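You operate a simulated robot arm through the tools that you are given. There is no shell and no other tool. Be economical: measure what you need, move in short steps, check, and stop when the job is done.

The job below is to be done with a simulated two-armed robot. You get a single attempt, and the scene is never put back.

JOB
Change the tape: put the blue reel on the hub.
Fine: brake to 0 and the red bar on the hub up first; the white reel goes on the empty low peg; then bar down and brake back to 2.

It is judged by the outcome, as a careful person would: the job done as asked, and still so three seconds after it is handed in. It fails if anything else is knocked over, pushed out of place, dropped, spilled or broken.

ROBOT AND FRAMES
Two 7-joint arms with fingered hands on one trunk, on a base that drives. Base frame: it is fixed to the floor where the robot stands at the start and does not move with it; the origin is under the middle of the robot, x ahead of it, y to its left, z up. Lengths are in m, angles in degrees, forces in N, time in s.
The left shoulder is at the start at [0.07, 0.154, 1.422], the right one opposite. With the tool pointing down near the work surface each hand reaches from about 0.1 to 0.44 m from the robot's upright axis, wherever it stands, measured 20 degrees to its own side. Places, roughly: black brake dial [0.8, 0, 1.4]; heater switch [0.6, 0.7, 1.5]; nozzle arm [0.9, 0.6, 1]; red bar on the hub [0.6, 0.2, 1.2]; reel hub [0.7, 0.2, 1.2]; right low peg [0.7, 0.2, 0.4]; white control box [0.7, 0.6, 1.5]. Payload 3.9 kg a hand.
The tool frame of a hand sits at the grasp point between the pads (the TCP): z along the fingers, y along the line on which they close. The tips reach 0.03 m beyond it. The gripper opens to 0.104 m. The gripper's body begins 0.035 m behind the TCP. The gripper is a hand of 4 fingers: y runs from the thumb to the fingers, the wrist lies at [-0.017, -0.104, -0.178] in the tool frame.
Orientation is that of the tool frame in the base frame, as a unit quaternion [w, x, y, z]. With the fingers straight down and the wrist toward the robot, the tool's x, y and z point along [0, 1, 0], [1, 0, 0] and [0, 0, -1] of the base frame.

CONTROLS
- The arms move only by the tool servo_tool. It takes "left_series", "right_series" or both (then of equal length, played together; a hand with none holds still); each is text: rows parted by semicolons, each of 6 numbers parted by spaces: the turn, a rotation vector about the tool's x, y, z in degrees, then the shift along the tool's x, y, z in m. In form: rx ry rz dx dy dz; .... A call has 1 to 8 rows; each row shifts and turns the commanded pose from where the row before left it, along the tool's axes as they then stand. Rows are played at 5 a second. More than 0.05 m and 8.6 degrees between two rows, and nothing of the call is played. Where a pose cannot be reached the arm comes as near as it can. A force on the tool above 40 N (or 10 N above the force at the start of the call, whichever is more), or a blocked arm, ends the call early, and 0.2 s more pass. In this call time passes only in rows, and 0.2 s behind the last. It gives the time, the measured TCP pose, the force on the tool (base axes), the opening and the grip force at its end, in the units of the frame above (readings bear some noise), with the torque about the TCP (base axes, N m) and any sound that the robot's microphone picked up.
- Cameras (640 x 400 px; columns grow to the right, rows downward): "scene" is now at [0.1355, 0.0285, 1.6573]; the picture's right is [0.32, -0.95, 0.00], its down [-0.51, -0.17, -0.84] and it looks along [0.80, 0.27, -0.54] (base axes); focal length 214 px, centre (320, 200). "left" rides on the left gripper at [-0.066, -0.09, -0.126] in its tool frame; the picture's right is [-0.78, -0.30, 0.56], its down [0.57, -0.70, 0.42] and it looks along [0.26, 0.65, 0.71] (tool axes); focal length 275 px, centre (320, 200). "right" rides on the right gripper at [0.066, -0.09, -0.126] in its tool frame; the picture's right is [-0.78, 0.30, -0.56], its down [-0.57, -0.70, 0.42] and it looks along [-0.27, 0.65, 0.71] (tool axes); focal length 275 px, centre (320, 200). There is no depth. A picture from a camera that has moved, and an enlarged one, comes with that camera's place and axes in the base frame and with its lens.
- camera(camera): a new picture of that camera. The clock stands still meanwhile.
- slide_trunk(by): slides the trunk up (or, below 0, down) by that many m; the arms and the scene camera ride with it, the base frame stays. It gives what a move gives, with no picture.
- steer(legs): drives the robot by 1 to 6 legs, each [ahead, turn to the left] in m and degrees, along the robot's own axes; the way and the turn of a leg run together, so that a leg with both is an arc; at most 1.5 m and 180 degrees a leg. The arms and the cameras ride along, it lands a little off, and it stops where it bumps. It gives what a move gives.
- move_fingers(index, middle, ring, thumb_bend, thumb_turn, hand): sets how far each is bent, from 0 (flat) to 100 (curled in); at 30 the hand is open as for a grip, at 70 the pads meet at the TCP. One left out holds its place. A second passes; each finger stops where it meets its share of the squeeze, and holds until it gets a number again. It is the only way to open and close the hand. It gives what a move gives, with no picture; readings hold the bend of each and the force on the fingers (four entries, about 0 where the hand has none), thumb and palm. thumb_turn goes from beside the hand (0) to across from the fingers (100), as for a grip.
- head_to(pan, tilt): turns the head with the scene camera to pan (to the left, within 86 degrees either way) and tilt (down, from -29 to 69), counted from straight ahead of the robot. It gives what a move gives.
- enlarge(camera, box): a new picture of the part [left, top, right, bottom] of that camera's present view, enlarged. The clock stands still meanwhile.
- finish_job(): hands the job in; it is judged then, once.

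Go step by step. Nothing tells you exact positions but the pictures and the camera data: compare them with the known pose of the tool, close in by small moves and look again before you grip or let go. The budget is 120 turns and 100 pictures, counting those below and the enlarged ones. Unless the task says otherwise, let go and move clear before handing in, and close with one line.

The tools are called after "Call:" as a command line: name --argument value ..., lists and objects as JSON in quotes. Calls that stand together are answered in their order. servo_tool: Moves the arms, as the interface text tells. Its arguments: {"type":"object","properties":{"left_series":{"type":"string"},"right_series":{"type":"string"}},"required":[]} The other tools are called the same way: slide_trunk (by) slides the trunk up or down; move_fingers (index, middle, ring, thumb_bend, thumb_turn, hand) moves the fingers one by one; steer (legs) drives the base; head_to (pan, tilt) turns the head that bears the scene camera; camera (camera) takes a picture; enlarge (camera, box) takes an enlarged picture of a part of a camera's view; finish_job () hands the job in.

At the start:

```text
clock: 0.0
left_eef_pos: [0.496, 0.3497, 1.5512]
left_tcp_rot: [0.0, 0.707, 0.708, 0.0]
left_wrist_force: [0.2, -0.8, 0.3]
left_torque: [0.01, 0.02, 0.0]
left_finger_gap: 0.1039
left_grasp_force: 0.2
left_shape: jaw
left_bend: [30.0, 30.0, 30.0, 30.0, 97.0]
left_finger forces: [0.0, 0.1, 0.0, 0.1, 0.0, 0.0]
right_eef_pos: [0.5021, -0.0598, 1.5961]
right_tcp_rot: [0.0, 0.707, 0.707, -0.001]
right_wrist_force: [0.0, 0.2, 0.1]
right_torque: [0.01, -0.01, 0.0]
right_finger_gap: 0.1036
right_grasp_force: 0.0
right_shape: jaw
right_bend: [30.0, 30.0, 30.0, 30.0, 97.0]
right_finger forces: [0.0, 0.0, 0.1, 0.0, 0.0, 0.0]
trunk travel left (down, up): [-0.875, 0.065]
robot x, y, heading: [0.0012, -0.0004, -0.2]
head pan, tilt: [18.6, 32.8]
```

scene: 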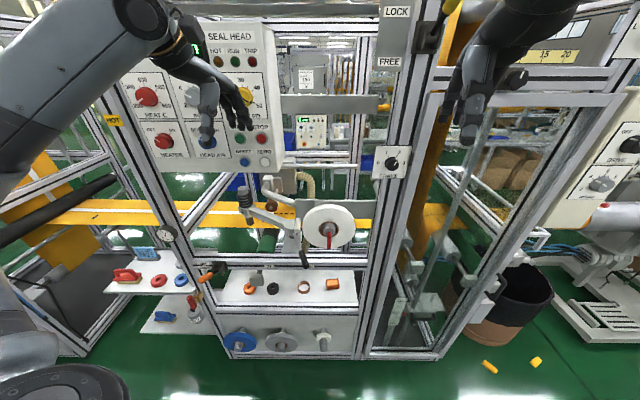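
right: 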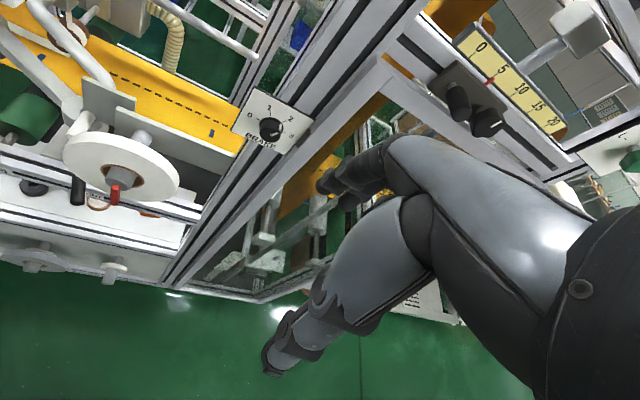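
left: 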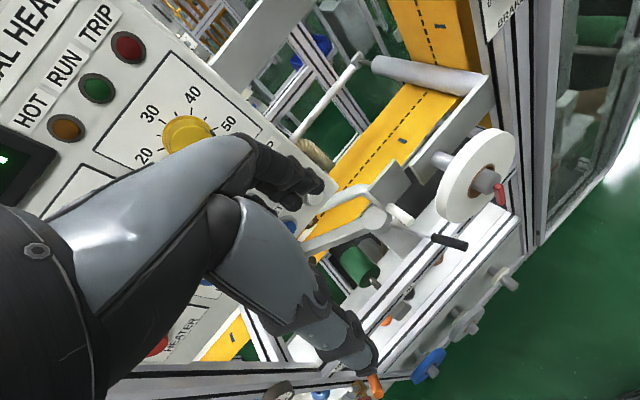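

I see the hub with the white reel and its red bar, the brake dial to its upper right, and three low pegs: blue reel, another reel and an empty one. I'll enlarge these to measure them.

Call:
enlarge --camera "scene" --box '[220, 140, 420, 265]'

Call:
enlarge --camera "scene" --box '[190, 250, 390, 375]'

Call:
enlarge --camera "right" --box '[40, 80, 320, 255]'

Call:
enlarge --camera "left" --box '[380, 100, 580, 225]'

```text
3.20 times, centred on (320, 202) of scene
camera zoom: at [0.1355, 0.0285, 1.6573], right [0.32, -0.95, 0.0], down [-0.51, -0.17, -0.84], along [0.8, 0.27, -0.54], focal length 686 px, centre (320, 192)
```

zoom: 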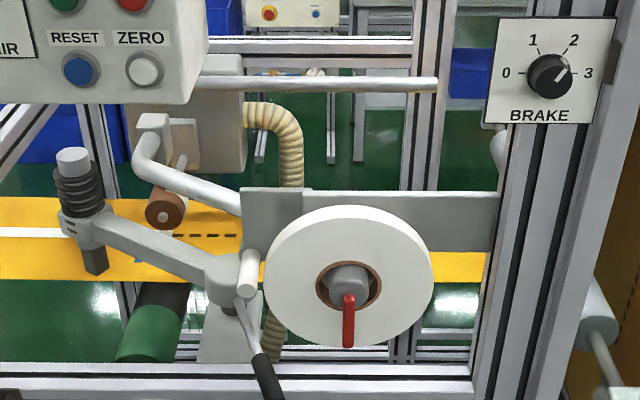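

```text
3.20 times, centred on (290, 312) of scene
camera zoom: at [0.1355, 0.0285, 1.6573], right [0.32, -0.95, 0.0], down [-0.51, -0.17, -0.84], along [0.8, 0.27, -0.54], focal length 686 px, centre (416, -160)
```

zoom: 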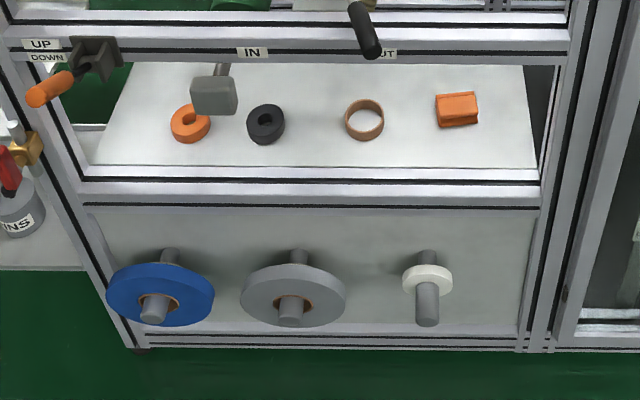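

```text
2.29 times, centred on (180, 168) of right
camera zoom: at [0.4123, 0.0049, 1.7204], right [0.3, -0.78, 0.56], down [-0.7, -0.57, -0.42], along [0.65, -0.27, -0.71], focal length 629 px, centre (640, 274)
```

zoom: 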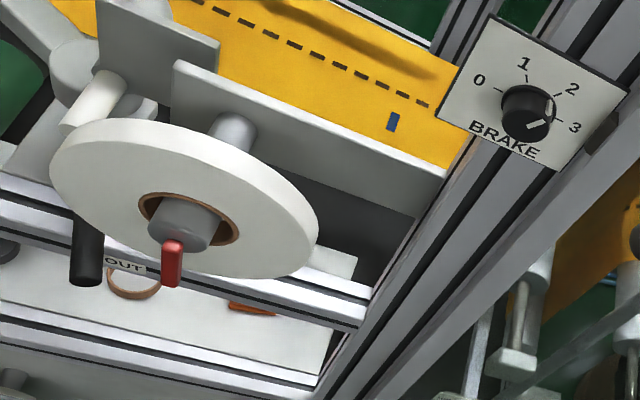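

```text
3.20 times, centred on (480, 162) of left
camera zoom: at [0.406, 0.283, 1.6754], right [-0.3, -0.78, -0.56], down [-0.7, 0.57, -0.42], along [0.65, 0.26, -0.71], focal length 881 px, centre (-192, 320)
```

zoom: 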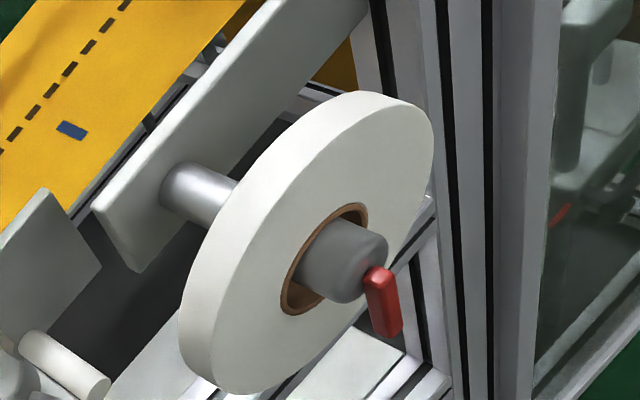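

The hub cap is at about (0.64, 0.17, 1.21) and the brake knob at about (0.76, 0.015, 1.41). I'll look closer at the knob, the bar and the pegs.

Call:
enlarge --camera "scene" --box '[365, 135, 429, 175]'

Call:
enlarge --camera "scene" --box '[290, 190, 370, 240]'

Call:
enlarge --camera "left" --box '[390, 260, 550, 360]'

```text
10.00 times, centred on (397, 155) of scene
camera zoom: at [0.1355, 0.0285, 1.6573], right [0.32, -0.95, 0.0], down [-0.51, -0.17, -0.84], along [0.8, 0.27, -0.54], focal length 2145 px, centre (-450, 650)
```

zoom: 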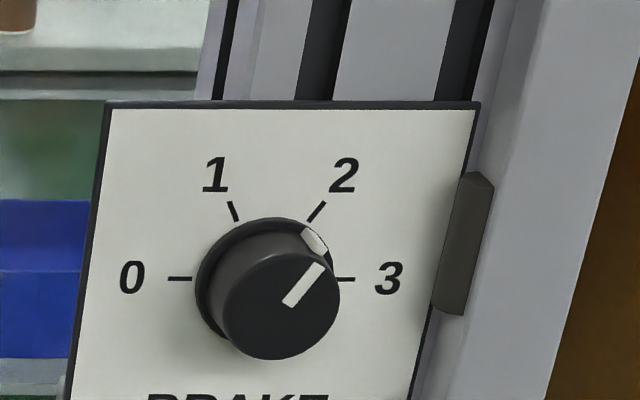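

```text
8.00 times, centred on (330, 215) of scene
camera zoom: at [0.1355, 0.0285, 1.6573], right [0.32, -0.95, 0.0], down [-0.51, -0.17, -0.84], along [0.8, 0.27, -0.54], focal length 1716 px, centre (240, 80)
```

zoom: 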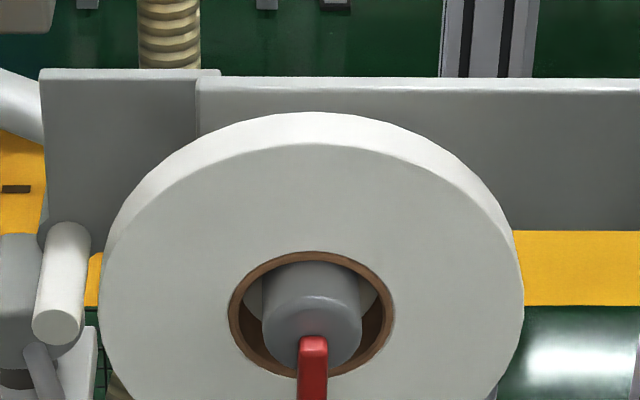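

```text
4.00 times, centred on (470, 310) of left
camera zoom: at [0.406, 0.283, 1.6754], right [-0.3, -0.78, -0.56], down [-0.7, 0.57, -0.42], along [0.65, 0.26, -0.71], focal length 1101 px, centre (-280, -240)
```

zoom: 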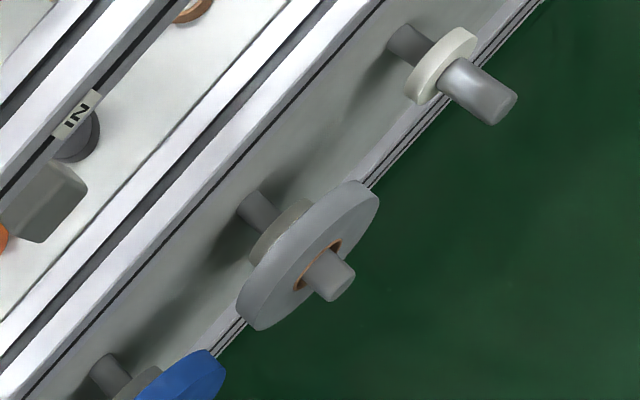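

The brake sits at 2, with detents about 60° apart, and its knob is about 4 cm across. I'll first turn the right hand to point forward.

Call:
servo_tool --right_series "-8.5 0 0 0 0 0; -8.5 0 0 0 0 0; -8.5 0 0 0 0 0; -8.5 0 0 0 0 0; -8.5 0 0 0 0 0; -8.5 0 0 0 0 0; -8.5 0 0 0 0 0; -8.5 0 0 0 0 0"

```text
clock: 1.8
left_eef_pos: [0.4972, 0.3489, 1.5506]
left_tcp_rot: [0.0, 0.707, 0.707, -0.001]
left_wrist_force: [-0.7, 0.3, 0.5]
left_torque: [0.02, -0.01, -0.01]
left_finger_gap: 0.1036
left_grasp_force: 0.1
left_shape: jaw
left_bend: [30.0, 30.0, 30.0, 30.0, 97.0]
left_finger forces: [0.1, 0.0, 0.1, 0.1, 0.0, 0.1]
right_eef_pos: [0.5033, -0.0592, 1.5944]
right_tcp_rot: [0.395, 0.587, 0.586, 0.396]
right_wrist_force: [-0.2, 0.5, 0.6]
right_torque: [0.0, 0.0, 0.0]
right_finger_gap: 0.1039
right_grasp_force: 0.0
right_shape: jaw
right_bend: [30.0, 30.0, 30.0, 30.0, 97.0]
right_finger forces: [0.0, 0.1, 0.0, 0.0, 0.0, 0.0]
trunk travel left (down, up): [-0.875, 0.065]
robot x, y, heading: [0.0021, -0.0003, -0.0]
head pan, tilt: [18.6, 32.8]
```

Rotation works well. I'll finish the pitch, then lower toward dial height.

Call:
servo_tool --right_series "-7.33 0 0 0 0 0; -7.33 0 0 0 0 0; -7.33 0 0 0 0 0; 0 0 0 0.018 -0.046 0; 0 0 0 0.018 -0.046 0; 0 0 0 0.018 -0.046 0; 0 0 0 0.018 -0.046 0.02; 0 0 0 0 0 0.03"

Call:
servo_tool --right_series "0 0 8.5 0 0 0; 0 0 8.5 0 0 0; 0 0 8.5 0 0 0; 0 0 8.5 0 0 0; 0 0 8.5 0 0 0; 0 0 8.5 0 0 0; 0 0 8.5 0 0 0; 0 0 8.5 0 0 0"

Call:
camera --camera "right"

Call:
camera --camera "scene"

```text
refused: row 7 steps farther than a row can; nothing moved
```

```text
clock: 3.6
left_eef_pos: [0.4944, 0.3505, 1.5504]
left_tcp_rot: [0.001, 0.707, 0.707, -0.001]
left_wrist_force: [0.1, 0.0, -0.2]
left_torque: [0.02, -0.02, 0.0]
left_finger_gap: 0.1036
left_grasp_force: 0.1
left_shape: jaw
left_bend: [30.0, 30.0, 30.0, 30.0, 97.0]
left_finger forces: [0.1, 0.1, 0.0, 0.1, 0.0, 0.1]
right_eef_pos: [0.5014, -0.0578, 1.5952]
right_tcp_rot: [0.108, 0.815, 0.157, 0.548]
right_wrist_force: [0.1, -0.2, -0.1]
right_torque: [-0.02, -0.02, -0.06]
right_finger_gap: 0.1038
right_grasp_force: 0.0
right_shape: jaw
right_bend: [30.0, 30.0, 30.0, 30.0, 97.0]
right_finger forces: [0.0, 0.1, 0.0, 0.1, 0.0, 0.0]
trunk travel left (down, up): [-0.875, 0.065]
robot x, y, heading: [-0.0012, 0.0017, -0.1]
head pan, tilt: [18.6, 32.8]
```

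```text
89 pictures are left
camera right: at [0.3963, 0.0494, 1.6674], right [-0.75, -0.56, -0.36], down [0.1, 0.44, -0.89], along [0.66, -0.7, -0.27], focal length 275 px, centre (320, 200)
```

right: 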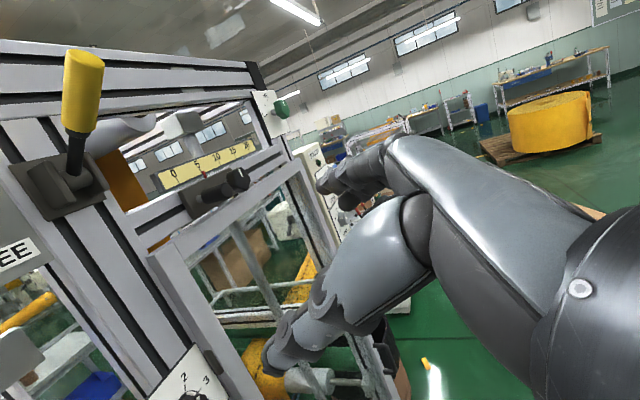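

```text
88 pictures are left
camera scene: at [0.1353, 0.0304, 1.6573], right [0.32, -0.95, 0.0], down [-0.51, -0.17, -0.84], along [0.8, 0.27, -0.54], focal length 214 px, centre (320, 200)
```

scene: 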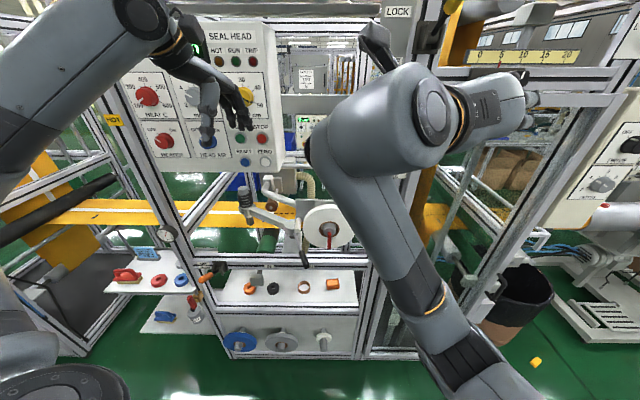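

Next I'll level the hand so its fingers point straight ahead, then bring it in front of the dial.

Call:
servo_tool --right_series "-2.77 6.87 0 0 0 0; -2.77 6.87 0 0 0 0; -2.77 6.87 0 0 0 0; 0 0 0 -0.0293 -0.0274 0; 0 0 0 -0.0293 -0.0274 0; 0 0 0 -0.0293 -0.0274 0; 0 0 0 -0.0293 -0.0274 0; 0 0 0 -0.0293 -0.0274 0"

Call:
camera --camera "right"

Call:
camera --camera "scene"

```text
clock: 5.4
left_eef_pos: [0.4958, 0.3506, 1.5498]
left_tcp_rot: [0.0, 0.707, 0.707, 0.0]
left_wrist_force: [-0.5, -1.0, -0.2]
left_torque: [0.05, -0.03, 0.02]
left_finger_gap: 0.1035
left_grasp_force: 0.0
left_shape: jaw
left_bend: [30.0, 30.0, 30.0, 30.0, 97.0]
left_finger forces: [0.1, 0.0, 0.1, 0.1, 0.0, 0.1]
right_eef_pos: [0.5023, 0.0093, 1.4104]
right_tcp_rot: [0.141, 0.686, 0.137, 0.701]
right_wrist_force: [0.1, 0.6, 0.1]
right_torque: [0.0, 0.0, 0.03]
right_finger_gap: 0.1036
right_grasp_force: 0.1
right_shape: jaw
right_bend: [30.0, 30.0, 30.0, 30.0, 97.0]
right_finger forces: [0.1, 0.1, 0.1, 0.0, 0.0, 0.0]
trunk travel left (down, up): [-0.875, 0.065]
robot x, y, heading: [-0.0004, 0.0008, 0.2]
head pan, tilt: [18.6, 32.8]
```

```text
87 pictures are left
camera right: at [0.3764, 0.1165, 1.4341], right [-0.55, -0.57, -0.61], down [0.44, 0.43, -0.79], along [0.71, -0.7, 0.02], focal length 275 px, centre (320, 200)
```

right: 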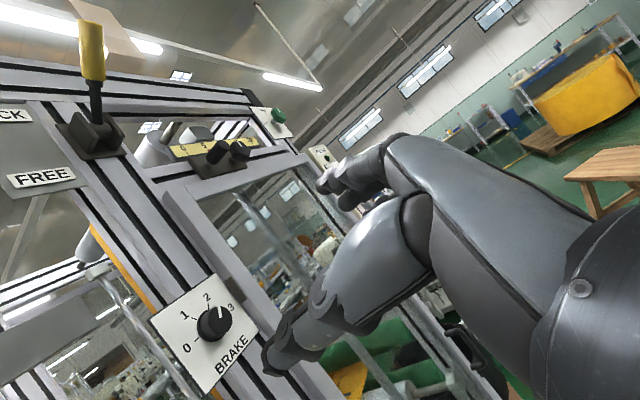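

```text
86 pictures are left
camera scene: at [0.1357, 0.0287, 1.6573], right [0.32, -0.95, 0.0], down [-0.51, -0.17, -0.84], along [0.8, 0.27, -0.54], focal length 214 px, centre (320, 200)
```

scene: 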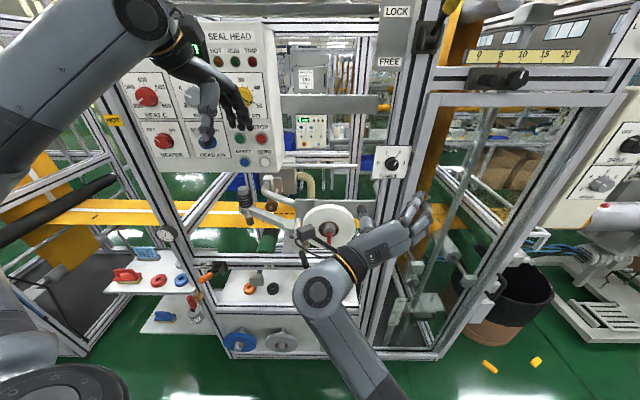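

The hand points at the dial. I'll move ahead 15 cm and look again.

Call:
servo_tool --right_series "0 0 0 0 0 0.04; 0 0 0 0 0 0.04; 0 0 0 0 0 0.04; 0 0 0 0 0 0.04"

Call:
camera --camera "right"

Call:
enlarge --camera "scene" --box '[300, 110, 460, 210]'

```text
clock: 6.4
left_eef_pos: [0.498, 0.3502, 1.5508]
left_tcp_rot: [-0.001, 0.707, 0.707, -0.001]
left_wrist_force: [2.0, -0.7, -0.4]
left_torque: [-0.01, 0.0, 0.03]
left_finger_gap: 0.1034
left_grasp_force: 0.0
left_shape: jaw
left_bend: [30.0, 30.0, 30.0, 30.0, 97.0]
left_finger forces: [0.0, 0.0, 0.0, 0.0, 0.0, 0.0]
right_eef_pos: [0.6651, 0.0093, 1.4075]
right_tcp_rot: [0.135, 0.694, 0.134, 0.695]
right_wrist_force: [1.1, -0.2, 0.8]
right_torque: [-0.01, 0.01, -0.01]
right_finger_gap: 0.1036
right_grasp_force: 0.0
right_shape: jaw
right_bend: [30.0, 30.0, 30.0, 30.0, 97.0]
right_finger forces: [0.0, 0.0, 0.0, 0.1, 0.1, 0.0]
trunk travel left (down, up): [-0.875, 0.065]
robot x, y, heading: [0.0004, 0.0039, 0.1]
head pan, tilt: [18.6, 32.8]
```

```text
85 pictures are left
camera right: at [0.5396, 0.1162, 1.4337], right [-0.56, -0.56, -0.61], down [0.43, 0.44, -0.79], along [0.71, -0.7, 0.0], focal length 275 px, centre (320, 200)
```

right: 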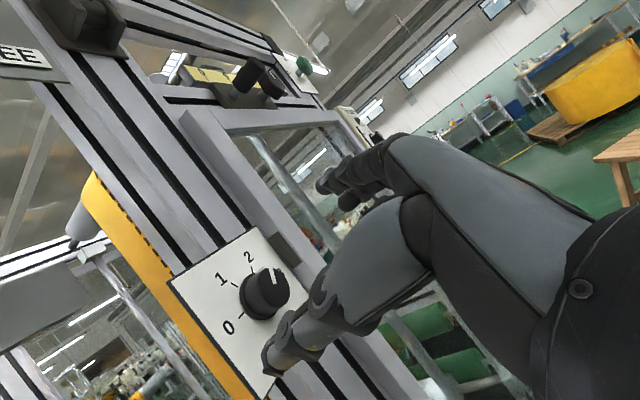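

```text
4.00 times, centred on (380, 160) of scene
camera zoom: at [0.1375, 0.0282, 1.6571], right [0.32, -0.95, 0.0], down [-0.52, -0.17, -0.84], along [0.8, 0.27, -0.54], focal length 858 px, centre (80, 360)
```

zoom: 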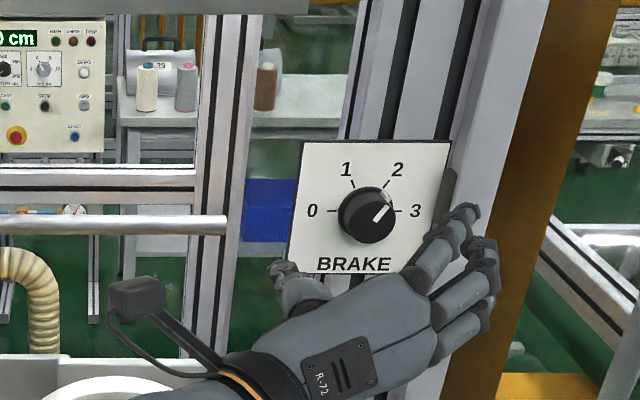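

Both views now agree that the knob face is at about (0.755, 0.012, 1.402). I'll advance 7.5 cm with a small correction.

Call:
servo_tool --right_series "0 0 0 -0.0018 -0.0023 0.025; 0 0 0 -0.0018 -0.0023 0.025; 0 0 0 0 0 0.015; 0 0 0 0 0 0.01"

Call:
camera --camera "right"

Call:
enlarge --camera "scene" --box '[340, 120, 436, 180]'

```text
clock: 7.4
left_eef_pos: [0.4948, 0.3485, 1.5506]
left_tcp_rot: [0.0, 0.707, 0.707, -0.001]
left_wrist_force: [0.1, -0.5, -0.3]
left_torque: [-0.02, -0.02, 0.02]
left_finger_gap: 0.1036
left_grasp_force: 0.1
left_shape: jaw
left_bend: [30.0, 30.0, 30.0, 30.0, 97.0]
left_finger forces: [0.0, 0.0, 0.1, 0.0, 0.1, 0.0]
right_eef_pos: [0.7373, 0.0138, 1.4047]
right_tcp_rot: [0.135, 0.693, 0.135, 0.696]
right_wrist_force: [-0.6, -0.3, -0.4]
right_torque: [0.0, 0.03, -0.02]
right_finger_gap: 0.1038
right_grasp_force: 0.0
right_shape: jaw
right_bend: [30.0, 30.0, 30.0, 30.0, 97.0]
right_finger forces: [0.0, 0.0, 0.0, 0.1, 0.0, 0.0]
trunk travel left (down, up): [-0.875, 0.065]
robot x, y, heading: [-0.0012, -0.0005, 0.1]
head pan, tilt: [18.6, 32.8]
```

```text
83 pictures are left
camera right: at [0.6117, 0.1211, 1.4308], right [-0.55, -0.57, -0.61], down [0.43, 0.44, -0.79], along [0.71, -0.7, 0.0], focal length 275 px, centre (320, 200)
```

right: 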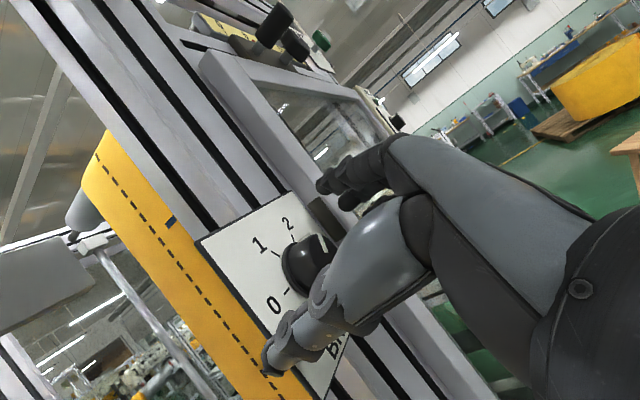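

```text
6.67 times, centred on (388, 150) of scene
camera zoom: at [0.1351, 0.0287, 1.6574], right [0.32, -0.95, 0.0], down [-0.51, -0.17, -0.84], along [0.8, 0.27, -0.54], focal length 1430 px, centre (-133, 533)
```

zoom: 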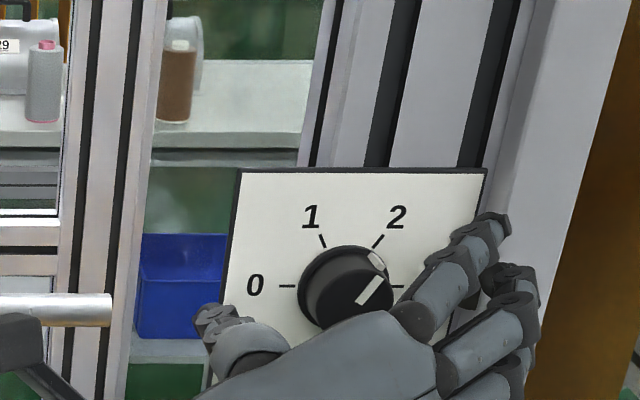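

The knob lies between thumb and fingers, so I'll close the hand on it.

Call:
move_fingers --hand "right" --index 70 --middle 70 --ring 70 --thumb_bend 70

Call:
enlarge --camera "scene" --box '[340, 120, 436, 180]'

Call:
camera --camera "right"

```text
clock: 8.4
left_eef_pos: [0.4962, 0.3477, 1.5506]
left_tcp_rot: [0.0, 0.708, 0.707, 0.0]
left_wrist_force: [-0.1, 0.5, -0.3]
left_torque: [0.06, -0.01, -0.02]
left_finger_gap: 0.1034
left_grasp_force: 0.1
left_shape: jaw
left_bend: [30.0, 30.0, 30.0, 30.0, 97.0]
left_finger forces: [0.0, 0.0, 0.0, 0.0, 0.0, 0.0]
right_eef_pos: [0.7365, 0.013, 1.4045]
right_tcp_rot: [0.136, 0.693, 0.134, 0.695]
right_wrist_force: [1.7, -1.8, 2.7]
right_torque: [-0.04, -0.05, 0.02]
right_finger_gap: 0.0281
right_grasp_force: 11.5
right_shape: fingers
right_bend: [62.0, 63.0, 70.0, 60.0, 96.0]
right_finger forces: [6.1, 7.5, 0.0, 0.0, 9.8, 0.0]
trunk travel left (down, up): [-0.875, 0.065]
robot x, y, heading: [-0.0002, 0.0003, -0.0]
head pan, tilt: [18.6, 32.8]
```

```text
6.67 times, centred on (388, 150) of scene
camera zoom: at [0.136, 0.0278, 1.6573], right [0.32, -0.95, 0.0], down [-0.51, -0.17, -0.84], along [0.8, 0.27, -0.54], focal length 1430 px, centre (-133, 533)
```

zoom: 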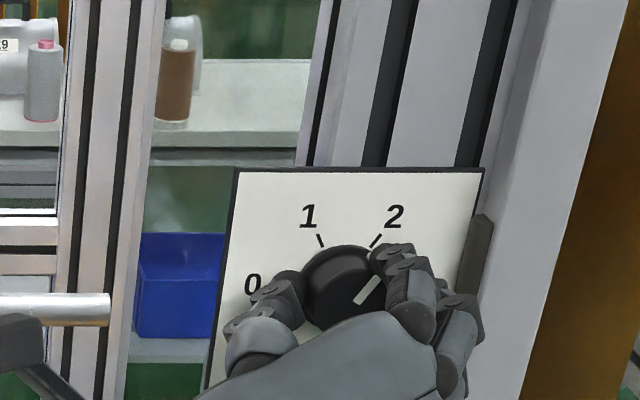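

```text
80 pictures are left
camera right: at [0.6124, 0.1199, 1.4305], right [-0.56, -0.56, -0.61], down [0.43, 0.44, -0.79], along [0.71, -0.7, 0.0], focal length 275 px, centre (320, 200)
```

right: 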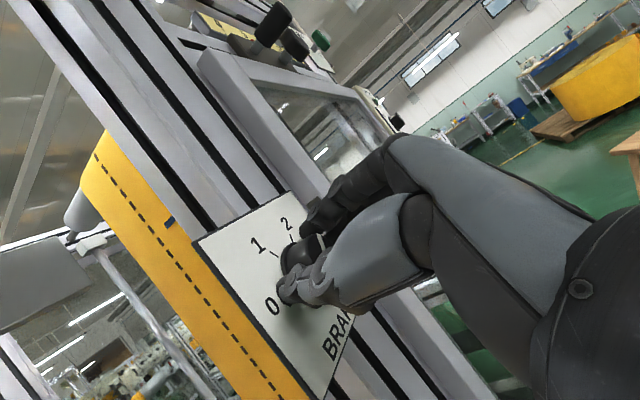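

The index, middle finger and thumb hold the knob. I'll turn it counter-clockwise 68°.

Call:
servo_tool --right_series "0 0 -8.5 0 0 0; 0 0 -8.5 0 0 0; 0 0 -8.5 0 0 0; 0 0 -8.5 0 0 0; 0 0 -8.5 0 0 0; 0 0 -8.5 0 0 0; 0 0 -8.5 0 0 0; 0 0 -8.5 0 0 0"

Call:
enlarge --camera "scene" --box '[340, 120, 436, 180]'

```text
clock: 10.2
left_eef_pos: [0.4949, 0.3491, 1.5506]
left_tcp_rot: [0.0, 0.707, 0.707, 0.0]
left_wrist_force: [0.3, 0.7, -0.6]
left_torque: [-0.02, 0.01, 0.03]
left_finger_gap: 0.1037
left_grasp_force: 0.1
left_shape: jaw
left_bend: [30.0, 30.0, 30.0, 30.0, 97.0]
left_finger forces: [0.0, 0.0, 0.0, 0.0, 0.1, 0.1]
right_eef_pos: [0.7363, 0.0175, 1.4049]
right_tcp_rot: [0.501, 0.497, 0.5, 0.501]
right_wrist_force: [-2.0, 0.1, 1.0]
right_torque: [0.06, -0.17, 0.04]
right_finger_gap: 0.0261
right_grasp_force: 11.3
right_shape: fingers
right_bend: [64.0, 65.0, 70.0, 60.0, 94.0]
right_finger forces: [6.2, 6.7, 0.0, 0.0, 10.2, 0.1]
trunk travel left (down, up): [-0.875, 0.065]
robot x, y, heading: [0.0011, 0.0004, -0.2]
head pan, tilt: [18.6, 32.8]
```

```text
6.67 times, centred on (388, 150) of scene
camera zoom: at [0.1346, 0.0286, 1.6574], right [0.32, -0.95, 0.0], down [-0.51, -0.17, -0.84], along [0.8, 0.27, -0.54], focal length 1430 px, centre (-133, 533)
```

zoom: 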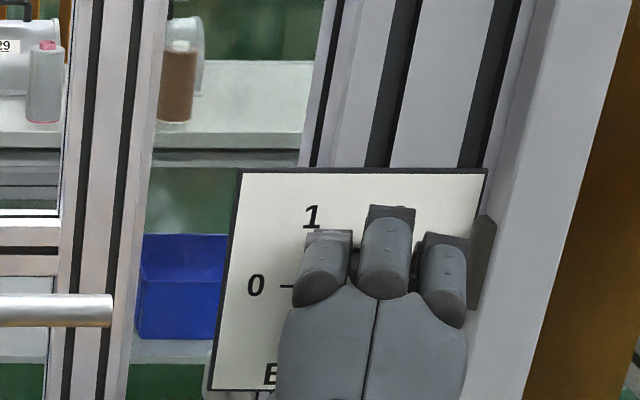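

Turn went smoothly, though I can't see the pointer. I'll continue another 54° or so.

Call:
servo_tool --right_series "0 0 -8.5 0 0 0; 0 0 -8.5 0 0 0; 0 0 -8.5 0 0 0; 0 0 -8.5 0 0 0; 0 0 -8.5 0 0 0; 0 0 -8.5 0 0 0; 0 0 -4.5 0 0 0"

Call:
enlarge --camera "scene" --box '[340, 120, 436, 180]'

Call:
camera --camera "right"

```text
clock: 11.8
left_eef_pos: [0.4951, 0.3528, 1.5506]
left_tcp_rot: [0.0, 0.706, 0.708, 0.0]
left_wrist_force: [-0.7, -0.5, -0.2]
left_torque: [0.01, -0.01, 0.02]
left_finger_gap: 0.1035
left_grasp_force: 0.0
left_shape: jaw
left_bend: [30.0, 30.0, 30.0, 30.0, 97.0]
left_finger forces: [0.0, 0.1, 0.1, 0.1, 0.0, 0.1]
right_eef_pos: [0.7357, 0.0195, 1.4038]
right_tcp_rot: [0.677, 0.207, 0.675, 0.209]
right_wrist_force: [-7.5, 8.2, -6.6]
right_torque: [0.23, -0.17, 0.42]
right_finger_gap: 0.0261
right_grasp_force: 17.3
right_shape: fingers
right_bend: [64.0, 66.0, 70.0, 60.0, 91.0]
right_finger forces: [10.5, 7.5, 0.0, 0.0, 16.5, 0.1]
trunk travel left (down, up): [-0.875, 0.065]
robot x, y, heading: [0.0013, 0.0029, -0.1]
head pan, tilt: [18.6, 32.8]
```

```text
6.67 times, centred on (388, 150) of scene
camera zoom: at [0.134, 0.0319, 1.6573], right [0.32, -0.95, 0.0], down [-0.51, -0.18, -0.84], along [0.8, 0.27, -0.54], focal length 1430 px, centre (-133, 533)
```

zoom: 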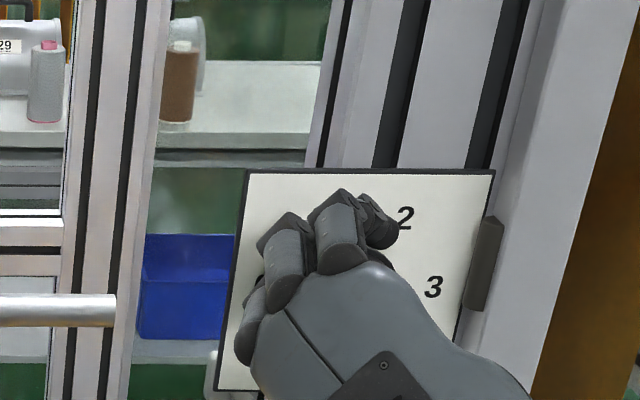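

```text
77 pictures are left
camera right: at [0.6112, -0.0193, 1.2978], right [-0.56, -0.19, 0.81], down [0.43, -0.9, 0.08], along [0.71, 0.39, 0.59], focal length 275 px, centre (320, 200)
```

right: 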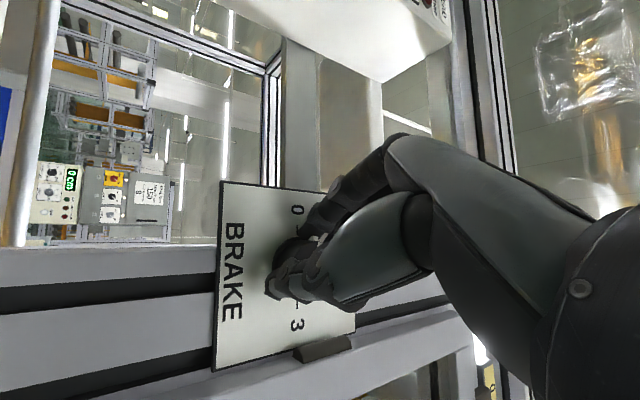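

The resisting force rose, which probably means the stop at 0. I'll let go, back off, and check the pointer.

Call:
move_fingers --hand "right" --index 30 --middle 30 --ring 30 --thumb_bend 30

Call:
servo_tool --right_series "0 0 0 0 0 -0.04; 0 0 0 0 0 -0.04; 0 0 0 0 0 -0.04"

Call:
enlarge --camera "scene" --box '[340, 120, 436, 180]'

Call:
camera --camera "right"

```text
clock: 12.8
left_eef_pos: [0.495, 0.3482, 1.5522]
left_tcp_rot: [0.0, 0.706, 0.708, 0.001]
left_wrist_force: [-1.0, 0.2, -0.5]
left_torque: [-0.01, -0.02, 0.0]
left_finger_gap: 0.1037
left_grasp_force: 0.1
left_shape: jaw
left_bend: [30.0, 30.0, 30.0, 30.0, 97.0]
left_finger forces: [0.0, 0.0, 0.0, 0.0, 0.0, 0.0]
right_eef_pos: [0.7377, 0.012, 1.405]
right_tcp_rot: [0.677, 0.21, 0.674, 0.21]
right_wrist_force: [0.8, -0.6, -0.3]
right_torque: [-0.02, 0.03, 0.0]
right_finger_gap: 0.1042
right_grasp_force: 0.0
right_shape: fingers
right_bend: [30.0, 30.0, 30.0, 30.0, 97.0]
right_finger forces: [0.1, 0.0, 0.1, 0.1, 0.1, 0.0]
trunk travel left (down, up): [-0.875, 0.065]
robot x, y, heading: [0.0002, 0.001, -0.0]
head pan, tilt: [18.6, 32.8]
```

```text
clock: 13.6
left_eef_pos: [0.4947, 0.3486, 1.5512]
left_tcp_rot: [0.0, 0.707, 0.707, 0.0]
left_wrist_force: [-0.4, -0.3, -0.6]
left_torque: [-0.02, -0.03, -0.01]
left_finger_gap: 0.1037
left_grasp_force: 0.0
left_shape: jaw
left_bend: [30.0, 30.0, 30.0, 30.0, 97.0]
left_finger forces: [0.1, 0.1, 0.0, 0.1, 0.0, 0.1]
right_eef_pos: [0.6174, 0.0148, 1.4042]
right_tcp_rot: [0.676, 0.21, 0.674, 0.21]
right_wrist_force: [0.3, 0.3, 0.3]
right_torque: [0.01, -0.01, 0.02]
right_finger_gap: 0.1045
right_grasp_force: 0.1
right_shape: fingers
right_bend: [30.0, 30.0, 30.0, 30.0, 97.0]
right_finger forces: [0.0, 0.0, 0.0, 0.0, 0.0, 0.0]
trunk travel left (down, up): [-0.875, 0.065]
robot x, y, heading: [0.0028, 0.0002, -0.2]
head pan, tilt: [18.6, 32.8]
```

```text
6.67 times, centred on (388, 150) of scene
camera zoom: at [0.134, 0.0281, 1.6575], right [0.32, -0.95, 0.0], down [-0.51, -0.17, -0.84], along [0.8, 0.27, -0.54], focal length 1430 px, centre (-133, 533)
```

zoom: 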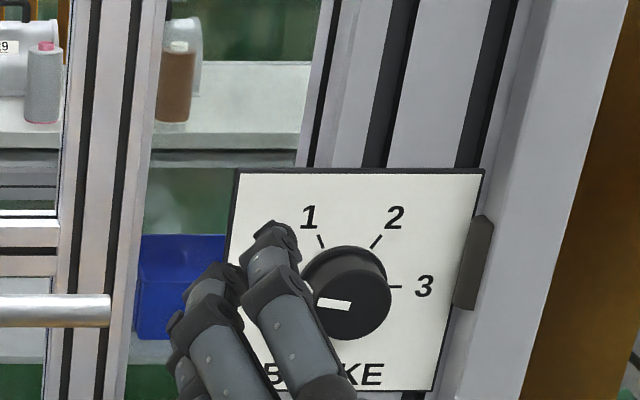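

```text
75 pictures are left
camera right: at [0.4932, -0.0231, 1.2984], right [-0.56, -0.2, 0.8], down [0.42, -0.9, 0.07], along [0.71, 0.38, 0.59], focal length 275 px, centre (320, 200)
```

right: 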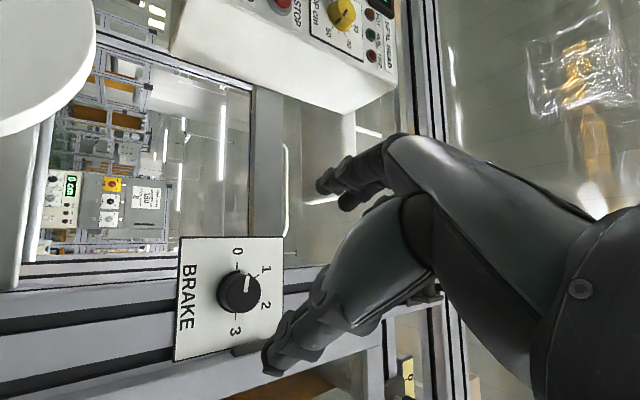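

The brake now reads 0. Next is the red bar, so I'll look at it closely from the left and scene cameras.

Call:
enlarge --camera "left" --box '[464, 160, 528, 200]'

Call:
enlarge --camera "scene" --box '[304, 214, 352, 254]'

```text
10.00 times, centred on (496, 180) of left
camera zoom: at [0.4045, 0.2825, 1.6759], right [-0.3, -0.78, -0.56], down [-0.7, 0.57, -0.43], along [0.65, 0.26, -0.71], focal length 2753 px, centre (-1440, 400)
```

zoom: 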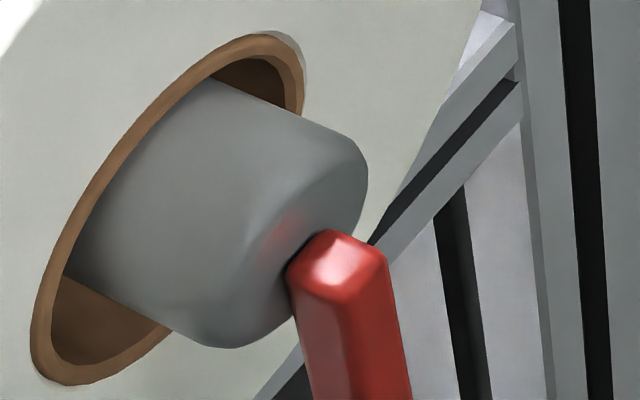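

```text
10.00 times, centred on (328, 234) of scene
camera zoom: at [0.134, 0.0281, 1.6575], right [0.32, -0.95, 0.0], down [-0.51, -0.17, -0.84], along [0.8, 0.27, -0.54], focal length 2145 px, centre (240, -140)
```

zoom: 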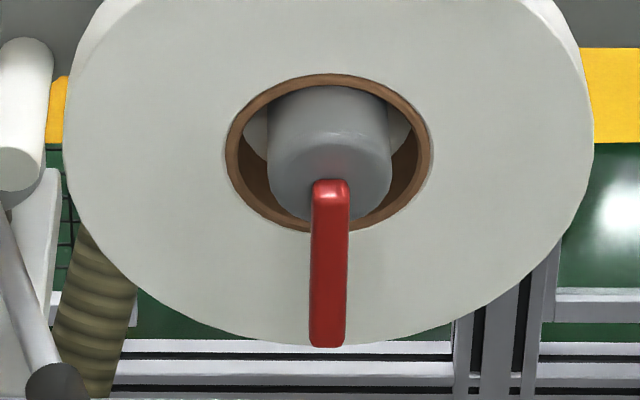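

The bar hangs from the hub centre, from about z 1.21 down to 1.14 at x≈0.63. I'll move the right hand aside and turn the left hand to point forward with its pads closing sideways.

Call:
servo_tool --left_series "-4.62 -4.62 -4.62 0 0 0; -4.62 -4.62 -4.62 0 0 0; -4.62 -4.62 -4.62 0 0 0; -4.62 -4.62 -4.62 0 0 0; -4.62 -4.62 -4.62 0 0 0; -4.62 -4.62 -4.62 0 0 0; -4.62 -4.62 -4.62 0 0 0; -4.62 -4.62 -4.62 0 0 0" --right_series "0 0 0 -0.0142 -0.0206 -0.02; 0 0 0 -0.0142 -0.0206 -0.02; 0 0 0 -0.0142 -0.0206 -0.02; 0 0 0 -0.0142 -0.0206 -0.02; 0 0 0 -0.0142 -0.0206 -0.02; 0 0 0 -0.0142 -0.0206 -0.02; 0 0 0 -0.0142 -0.0206 -0.02; 0 0 0 -0.0142 -0.0206 -0.02"

Call:
servo_tool --left_series "-4.62 -4.62 -4.62 0 0 0; -4.62 -4.62 -4.62 0 0 0; -4.62 -4.62 -4.62 0 0 0; -4.62 -4.62 -4.62 0 0 0; -4.62 -4.62 -4.62 0 0 0; -4.62 -4.62 -4.62 0 0 0; -4.62 -4.62 -4.62 0 0 0"

Call:
camera --camera "scene"

```text
clock: 15.4
left_eef_pos: [0.4932, 0.3473, 1.5529]
left_tcp_rot: [0.434, 0.383, 0.816, 0.001]
left_wrist_force: [-1.1, 0.3, 0.3]
left_torque: [-0.03, -0.04, -0.01]
left_finger_gap: 0.1036
left_grasp_force: 0.1
left_shape: jaw
left_bend: [30.0, 30.0, 30.0, 30.0, 97.0]
left_finger forces: [0.0, 0.0, 0.0, 0.0, 0.0, 0.0]
right_eef_pos: [0.4553, -0.184, 1.4025]
right_tcp_rot: [0.676, 0.209, 0.674, 0.212]
right_wrist_force: [-0.8, -0.2, 0.0]
right_torque: [0.02, -0.01, -0.05]
right_finger_gap: 0.1043
right_grasp_force: 0.0
right_shape: fingers
right_bend: [30.0, 30.0, 30.0, 30.0, 97.0]
right_finger forces: [0.0, 0.0, 0.1, 0.0, 0.0, 0.0]
trunk travel left (down, up): [-0.875, 0.065]
robot x, y, heading: [-0.0032, 0.0031, -0.1]
head pan, tilt: [18.6, 32.8]
```

```text
clock: 17.0
left_eef_pos: [0.4964, 0.3468, 1.5498]
left_tcp_rot: [0.708, 0.0, 0.706, 0.0]
left_wrist_force: [-0.5, 0.4, -0.3]
left_torque: [-0.01, 0.02, -0.03]
left_finger_gap: 0.1038
left_grasp_force: 0.1
left_shape: jaw
left_bend: [30.0, 30.0, 30.0, 30.0, 97.0]
left_finger forces: [0.0, 0.0, 0.0, 0.0, 0.1, 0.1]
right_eef_pos: [0.4591, -0.1853, 1.402]
right_tcp_rot: [0.676, 0.21, 0.674, 0.21]
right_wrist_force: [-0.4, -0.4, -0.1]
right_torque: [0.03, 0.01, -0.01]
right_finger_gap: 0.1042
right_grasp_force: 0.1
right_shape: fingers
right_bend: [30.0, 30.0, 30.0, 30.0, 97.0]
right_finger forces: [0.0, 0.1, 0.1, 0.1, 0.0, 0.1]
trunk travel left (down, up): [-0.875, 0.065]
robot x, y, heading: [0.0013, -0.0032, 0.3]
head pan, tilt: [18.6, 32.8]
```

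```text
72 pictures are left
camera scene: at [0.1366, 0.0264, 1.6573], right [0.32, -0.95, 0.0], down [-0.51, -0.17, -0.84], along [0.8, 0.27, -0.54], focal length 214 px, centre (320, 200)
```

scene: 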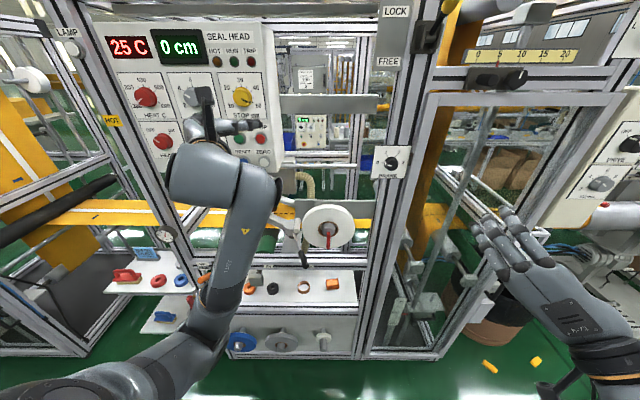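

Orientation is reached: fingers forward, closing left-right. Now I'll lower it to in front of the bar.

Call:
servo_tool --left_series "0 0 0 0.044 -0.0215 0; 0 0 0 0.044 -0.0215 0; 0 0 0 0.044 -0.0215 0; 0 0 0 0.044 -0.0215 0; 0 0 0 0.044 -0.0215 0; 0 0 0 0.044 -0.0215 0; 0 0 0 0.044 -0.0215 0; 0 0 0 0.044 -0.0215 0"

Call:
camera --camera "left"

Call:
enlarge --camera "scene" --box '[240, 170, 400, 270]'

```text
clock: 18.8
left_eef_pos: [0.4977, 0.1937, 1.2298]
left_tcp_rot: [0.707, 0.0, 0.707, -0.001]
left_wrist_force: [0.7, 0.0, 0.5]
left_torque: [-0.01, -0.02, 0.0]
left_finger_gap: 0.1039
left_grasp_force: 0.1
left_shape: jaw
left_bend: [30.0, 30.0, 30.0, 30.0, 97.0]
left_finger forces: [0.0, 0.0, 0.0, 0.0, 0.1, 0.0]
left hand out of reach, approached as far as the arm can: row 8
right_eef_pos: [0.4582, -0.183, 1.4017]
right_tcp_rot: [0.677, 0.209, 0.674, 0.21]
right_wrist_force: [-0.7, -0.1, 0.3]
right_torque: [-0.01, -0.05, 0.0]
right_finger_gap: 0.1043
right_grasp_force: 0.1
right_shape: fingers
right_bend: [30.0, 30.0, 30.0, 30.0, 97.0]
right_finger forces: [0.0, 0.0, 0.0, 0.0, 0.1, 0.0]
trunk travel left (down, up): [-0.875, 0.065]
robot x, y, heading: [-0.0025, -0.0007, 0.2]
head pan, tilt: [18.6, 32.8]
```

```text
71 pictures are left
camera left: at [0.372, 0.1049, 1.2952], right [0.56, -0.29, 0.78], down [0.42, -0.7, -0.57], along [0.71, 0.65, -0.27], focal length 275 px, centre (320, 200)
```

left: 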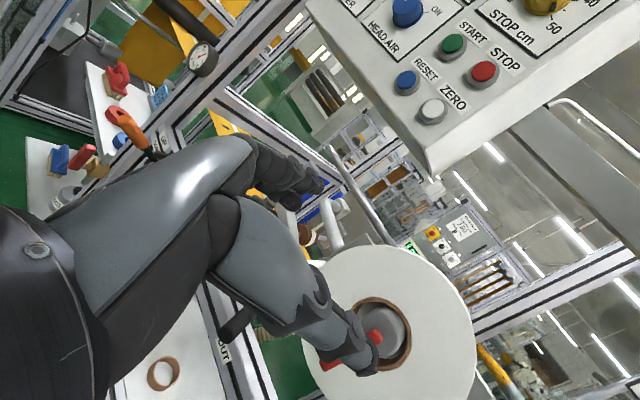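

```text
4.00 times, centred on (320, 220) of scene
camera zoom: at [0.1359, 0.0286, 1.6573], right [0.32, -0.95, 0.0], down [-0.51, -0.17, -0.84], along [0.8, 0.27, -0.54], focal length 858 px, centre (320, 120)
```

zoom: 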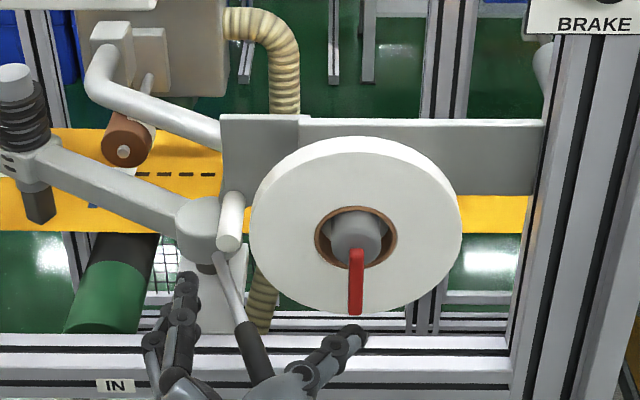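

The left arm bottoms out at this posture, so I'll lower the trunk a little and pre-close the fingers so they clear the black nozzle handle.

Call:
slide_trunk --by -0.06

Call:
move_fingers --hand "left" --index 48 --middle 48 --ring 48 --thumb_bend 48

Call:
servo_tool --left_series "0 0 0 0 -0.014 0; 0 0 0 0 -0.014 0"

Call:
camera --camera "left"

Call:
enlarge --camera "scene" --box '[240, 170, 400, 270]'

```text
clock: 19.8
left_eef_pos: [0.4976, 0.1946, 1.1708]
left_tcp_rot: [0.707, 0.0, 0.707, 0.0]
left_wrist_force: [0.0, -0.3, 0.2]
left_torque: [0.0, 0.01, -0.01]
left_finger_gap: 0.1036
left_grasp_force: 0.1
left_shape: jaw
left_bend: [30.0, 30.0, 30.0, 30.0, 97.0]
left_finger forces: [0.0, 0.1, 0.0, 0.0, 0.0, 0.1]
right_eef_pos: [0.4581, -0.1836, 1.3418]
right_tcp_rot: [0.677, 0.209, 0.674, 0.21]
right_wrist_force: [-0.2, 0.0, 0.0]
right_torque: [0.01, -0.01, 0.0]
right_finger_gap: 0.1044
right_grasp_force: 0.0
right_shape: fingers
right_bend: [30.0, 30.0, 30.0, 30.0, 97.0]
right_finger forces: [0.1, 0.1, 0.0, 0.0, 0.1, 0.0]
trunk travel left (down, up): [-0.815, 0.125]
robot x, y, heading: [-0.0009, -0.0013, -0.0]
head pan, tilt: [18.6, 32.8]
```

```text
clock: 20.8
left_eef_pos: [0.4981, 0.1955, 1.1701]
left_tcp_rot: [0.707, 0.0, 0.707, 0.0]
left_wrist_force: [-0.4, 0.2, -0.3]
left_torque: [-0.01, 0.03, 0.0]
left_finger_gap: 0.0595
left_grasp_force: 0.1
left_shape: fingers
left_bend: [48.0, 48.0, 48.0, 48.0, 97.0]
left_finger forces: [0.0, 0.0, 0.0, 0.1, 0.0, 0.0]
right_eef_pos: [0.4592, -0.1834, 1.342]
right_tcp_rot: [0.676, 0.209, 0.674, 0.211]
right_wrist_force: [0.1, 0.1, -1.3]
right_torque: [0.01, -0.03, -0.02]
right_finger_gap: 0.1041
right_grasp_force: 0.1
right_shape: fingers
right_bend: [30.0, 30.0, 30.0, 30.0, 97.0]
right_finger forces: [0.1, 0.1, 0.0, 0.0, 0.0, 0.0]
trunk travel left (down, up): [-0.815, 0.125]
robot x, y, heading: [-0.0008, -0.0012, -0.2]
head pan, tilt: [18.6, 32.8]
```

```text
clock: 21.4
left_eef_pos: [0.4977, 0.1669, 1.1714]
left_tcp_rot: [0.707, 0.001, 0.708, 0.0]
left_wrist_force: [0.4, -0.9, 0.1]
left_torque: [0.04, -0.01, 0.01]
left_finger_gap: 0.0593
left_grasp_force: 0.0
left_shape: fingers
left_bend: [48.0, 48.0, 48.0, 48.0, 97.0]
left_finger forces: [0.1, 0.0, 0.0, 0.1, 0.0, 0.0]
right_eef_pos: [0.4576, -0.1843, 1.3418]
right_tcp_rot: [0.677, 0.21, 0.674, 0.209]
right_wrist_force: [-0.5, 0.7, 0.6]
right_torque: [0.0, 0.01, 0.03]
right_finger_gap: 0.1043
right_grasp_force: 0.0
right_shape: fingers
right_bend: [30.0, 30.0, 30.0, 30.0, 97.0]
right_finger forces: [0.0, 0.1, 0.0, 0.2, 0.1, 0.1]
trunk travel left (down, up): [-0.815, 0.125]
robot x, y, heading: [0.0017, -0.0015, -0.1]
head pan, tilt: [18.6, 32.8]
```

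```text
69 pictures are left
camera left: at [0.3729, 0.0776, 1.2371], right [0.56, -0.3, 0.78], down [0.42, -0.7, -0.57], along [0.71, 0.65, -0.26], focal length 275 px, centre (320, 200)
```

left: 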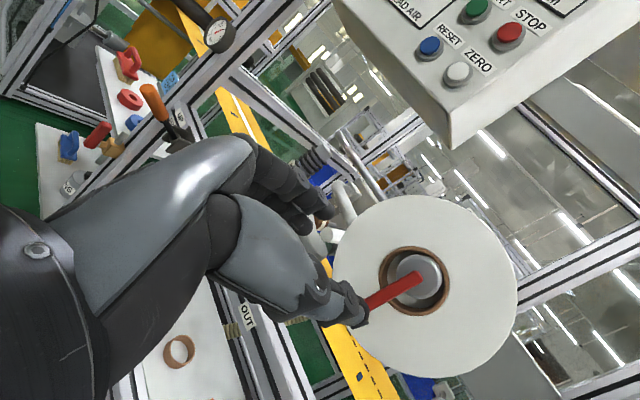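

```text
4.00 times, centred on (320, 220) of scene
camera zoom: at [0.1357, 0.0277, 1.5973], right [0.32, -0.95, 0.0], down [-0.51, -0.17, -0.84], along [0.8, 0.27, -0.54], focal length 858 px, centre (320, 120)
```

zoom: 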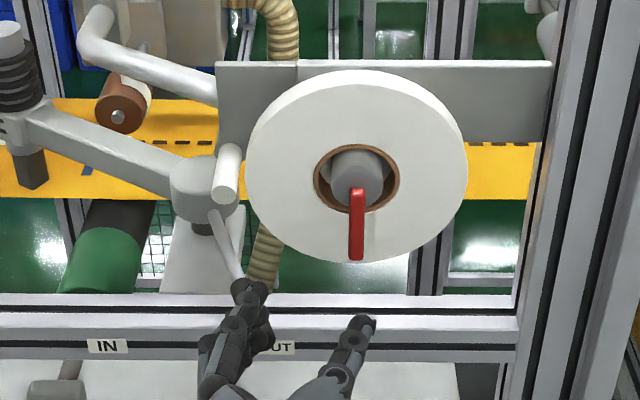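

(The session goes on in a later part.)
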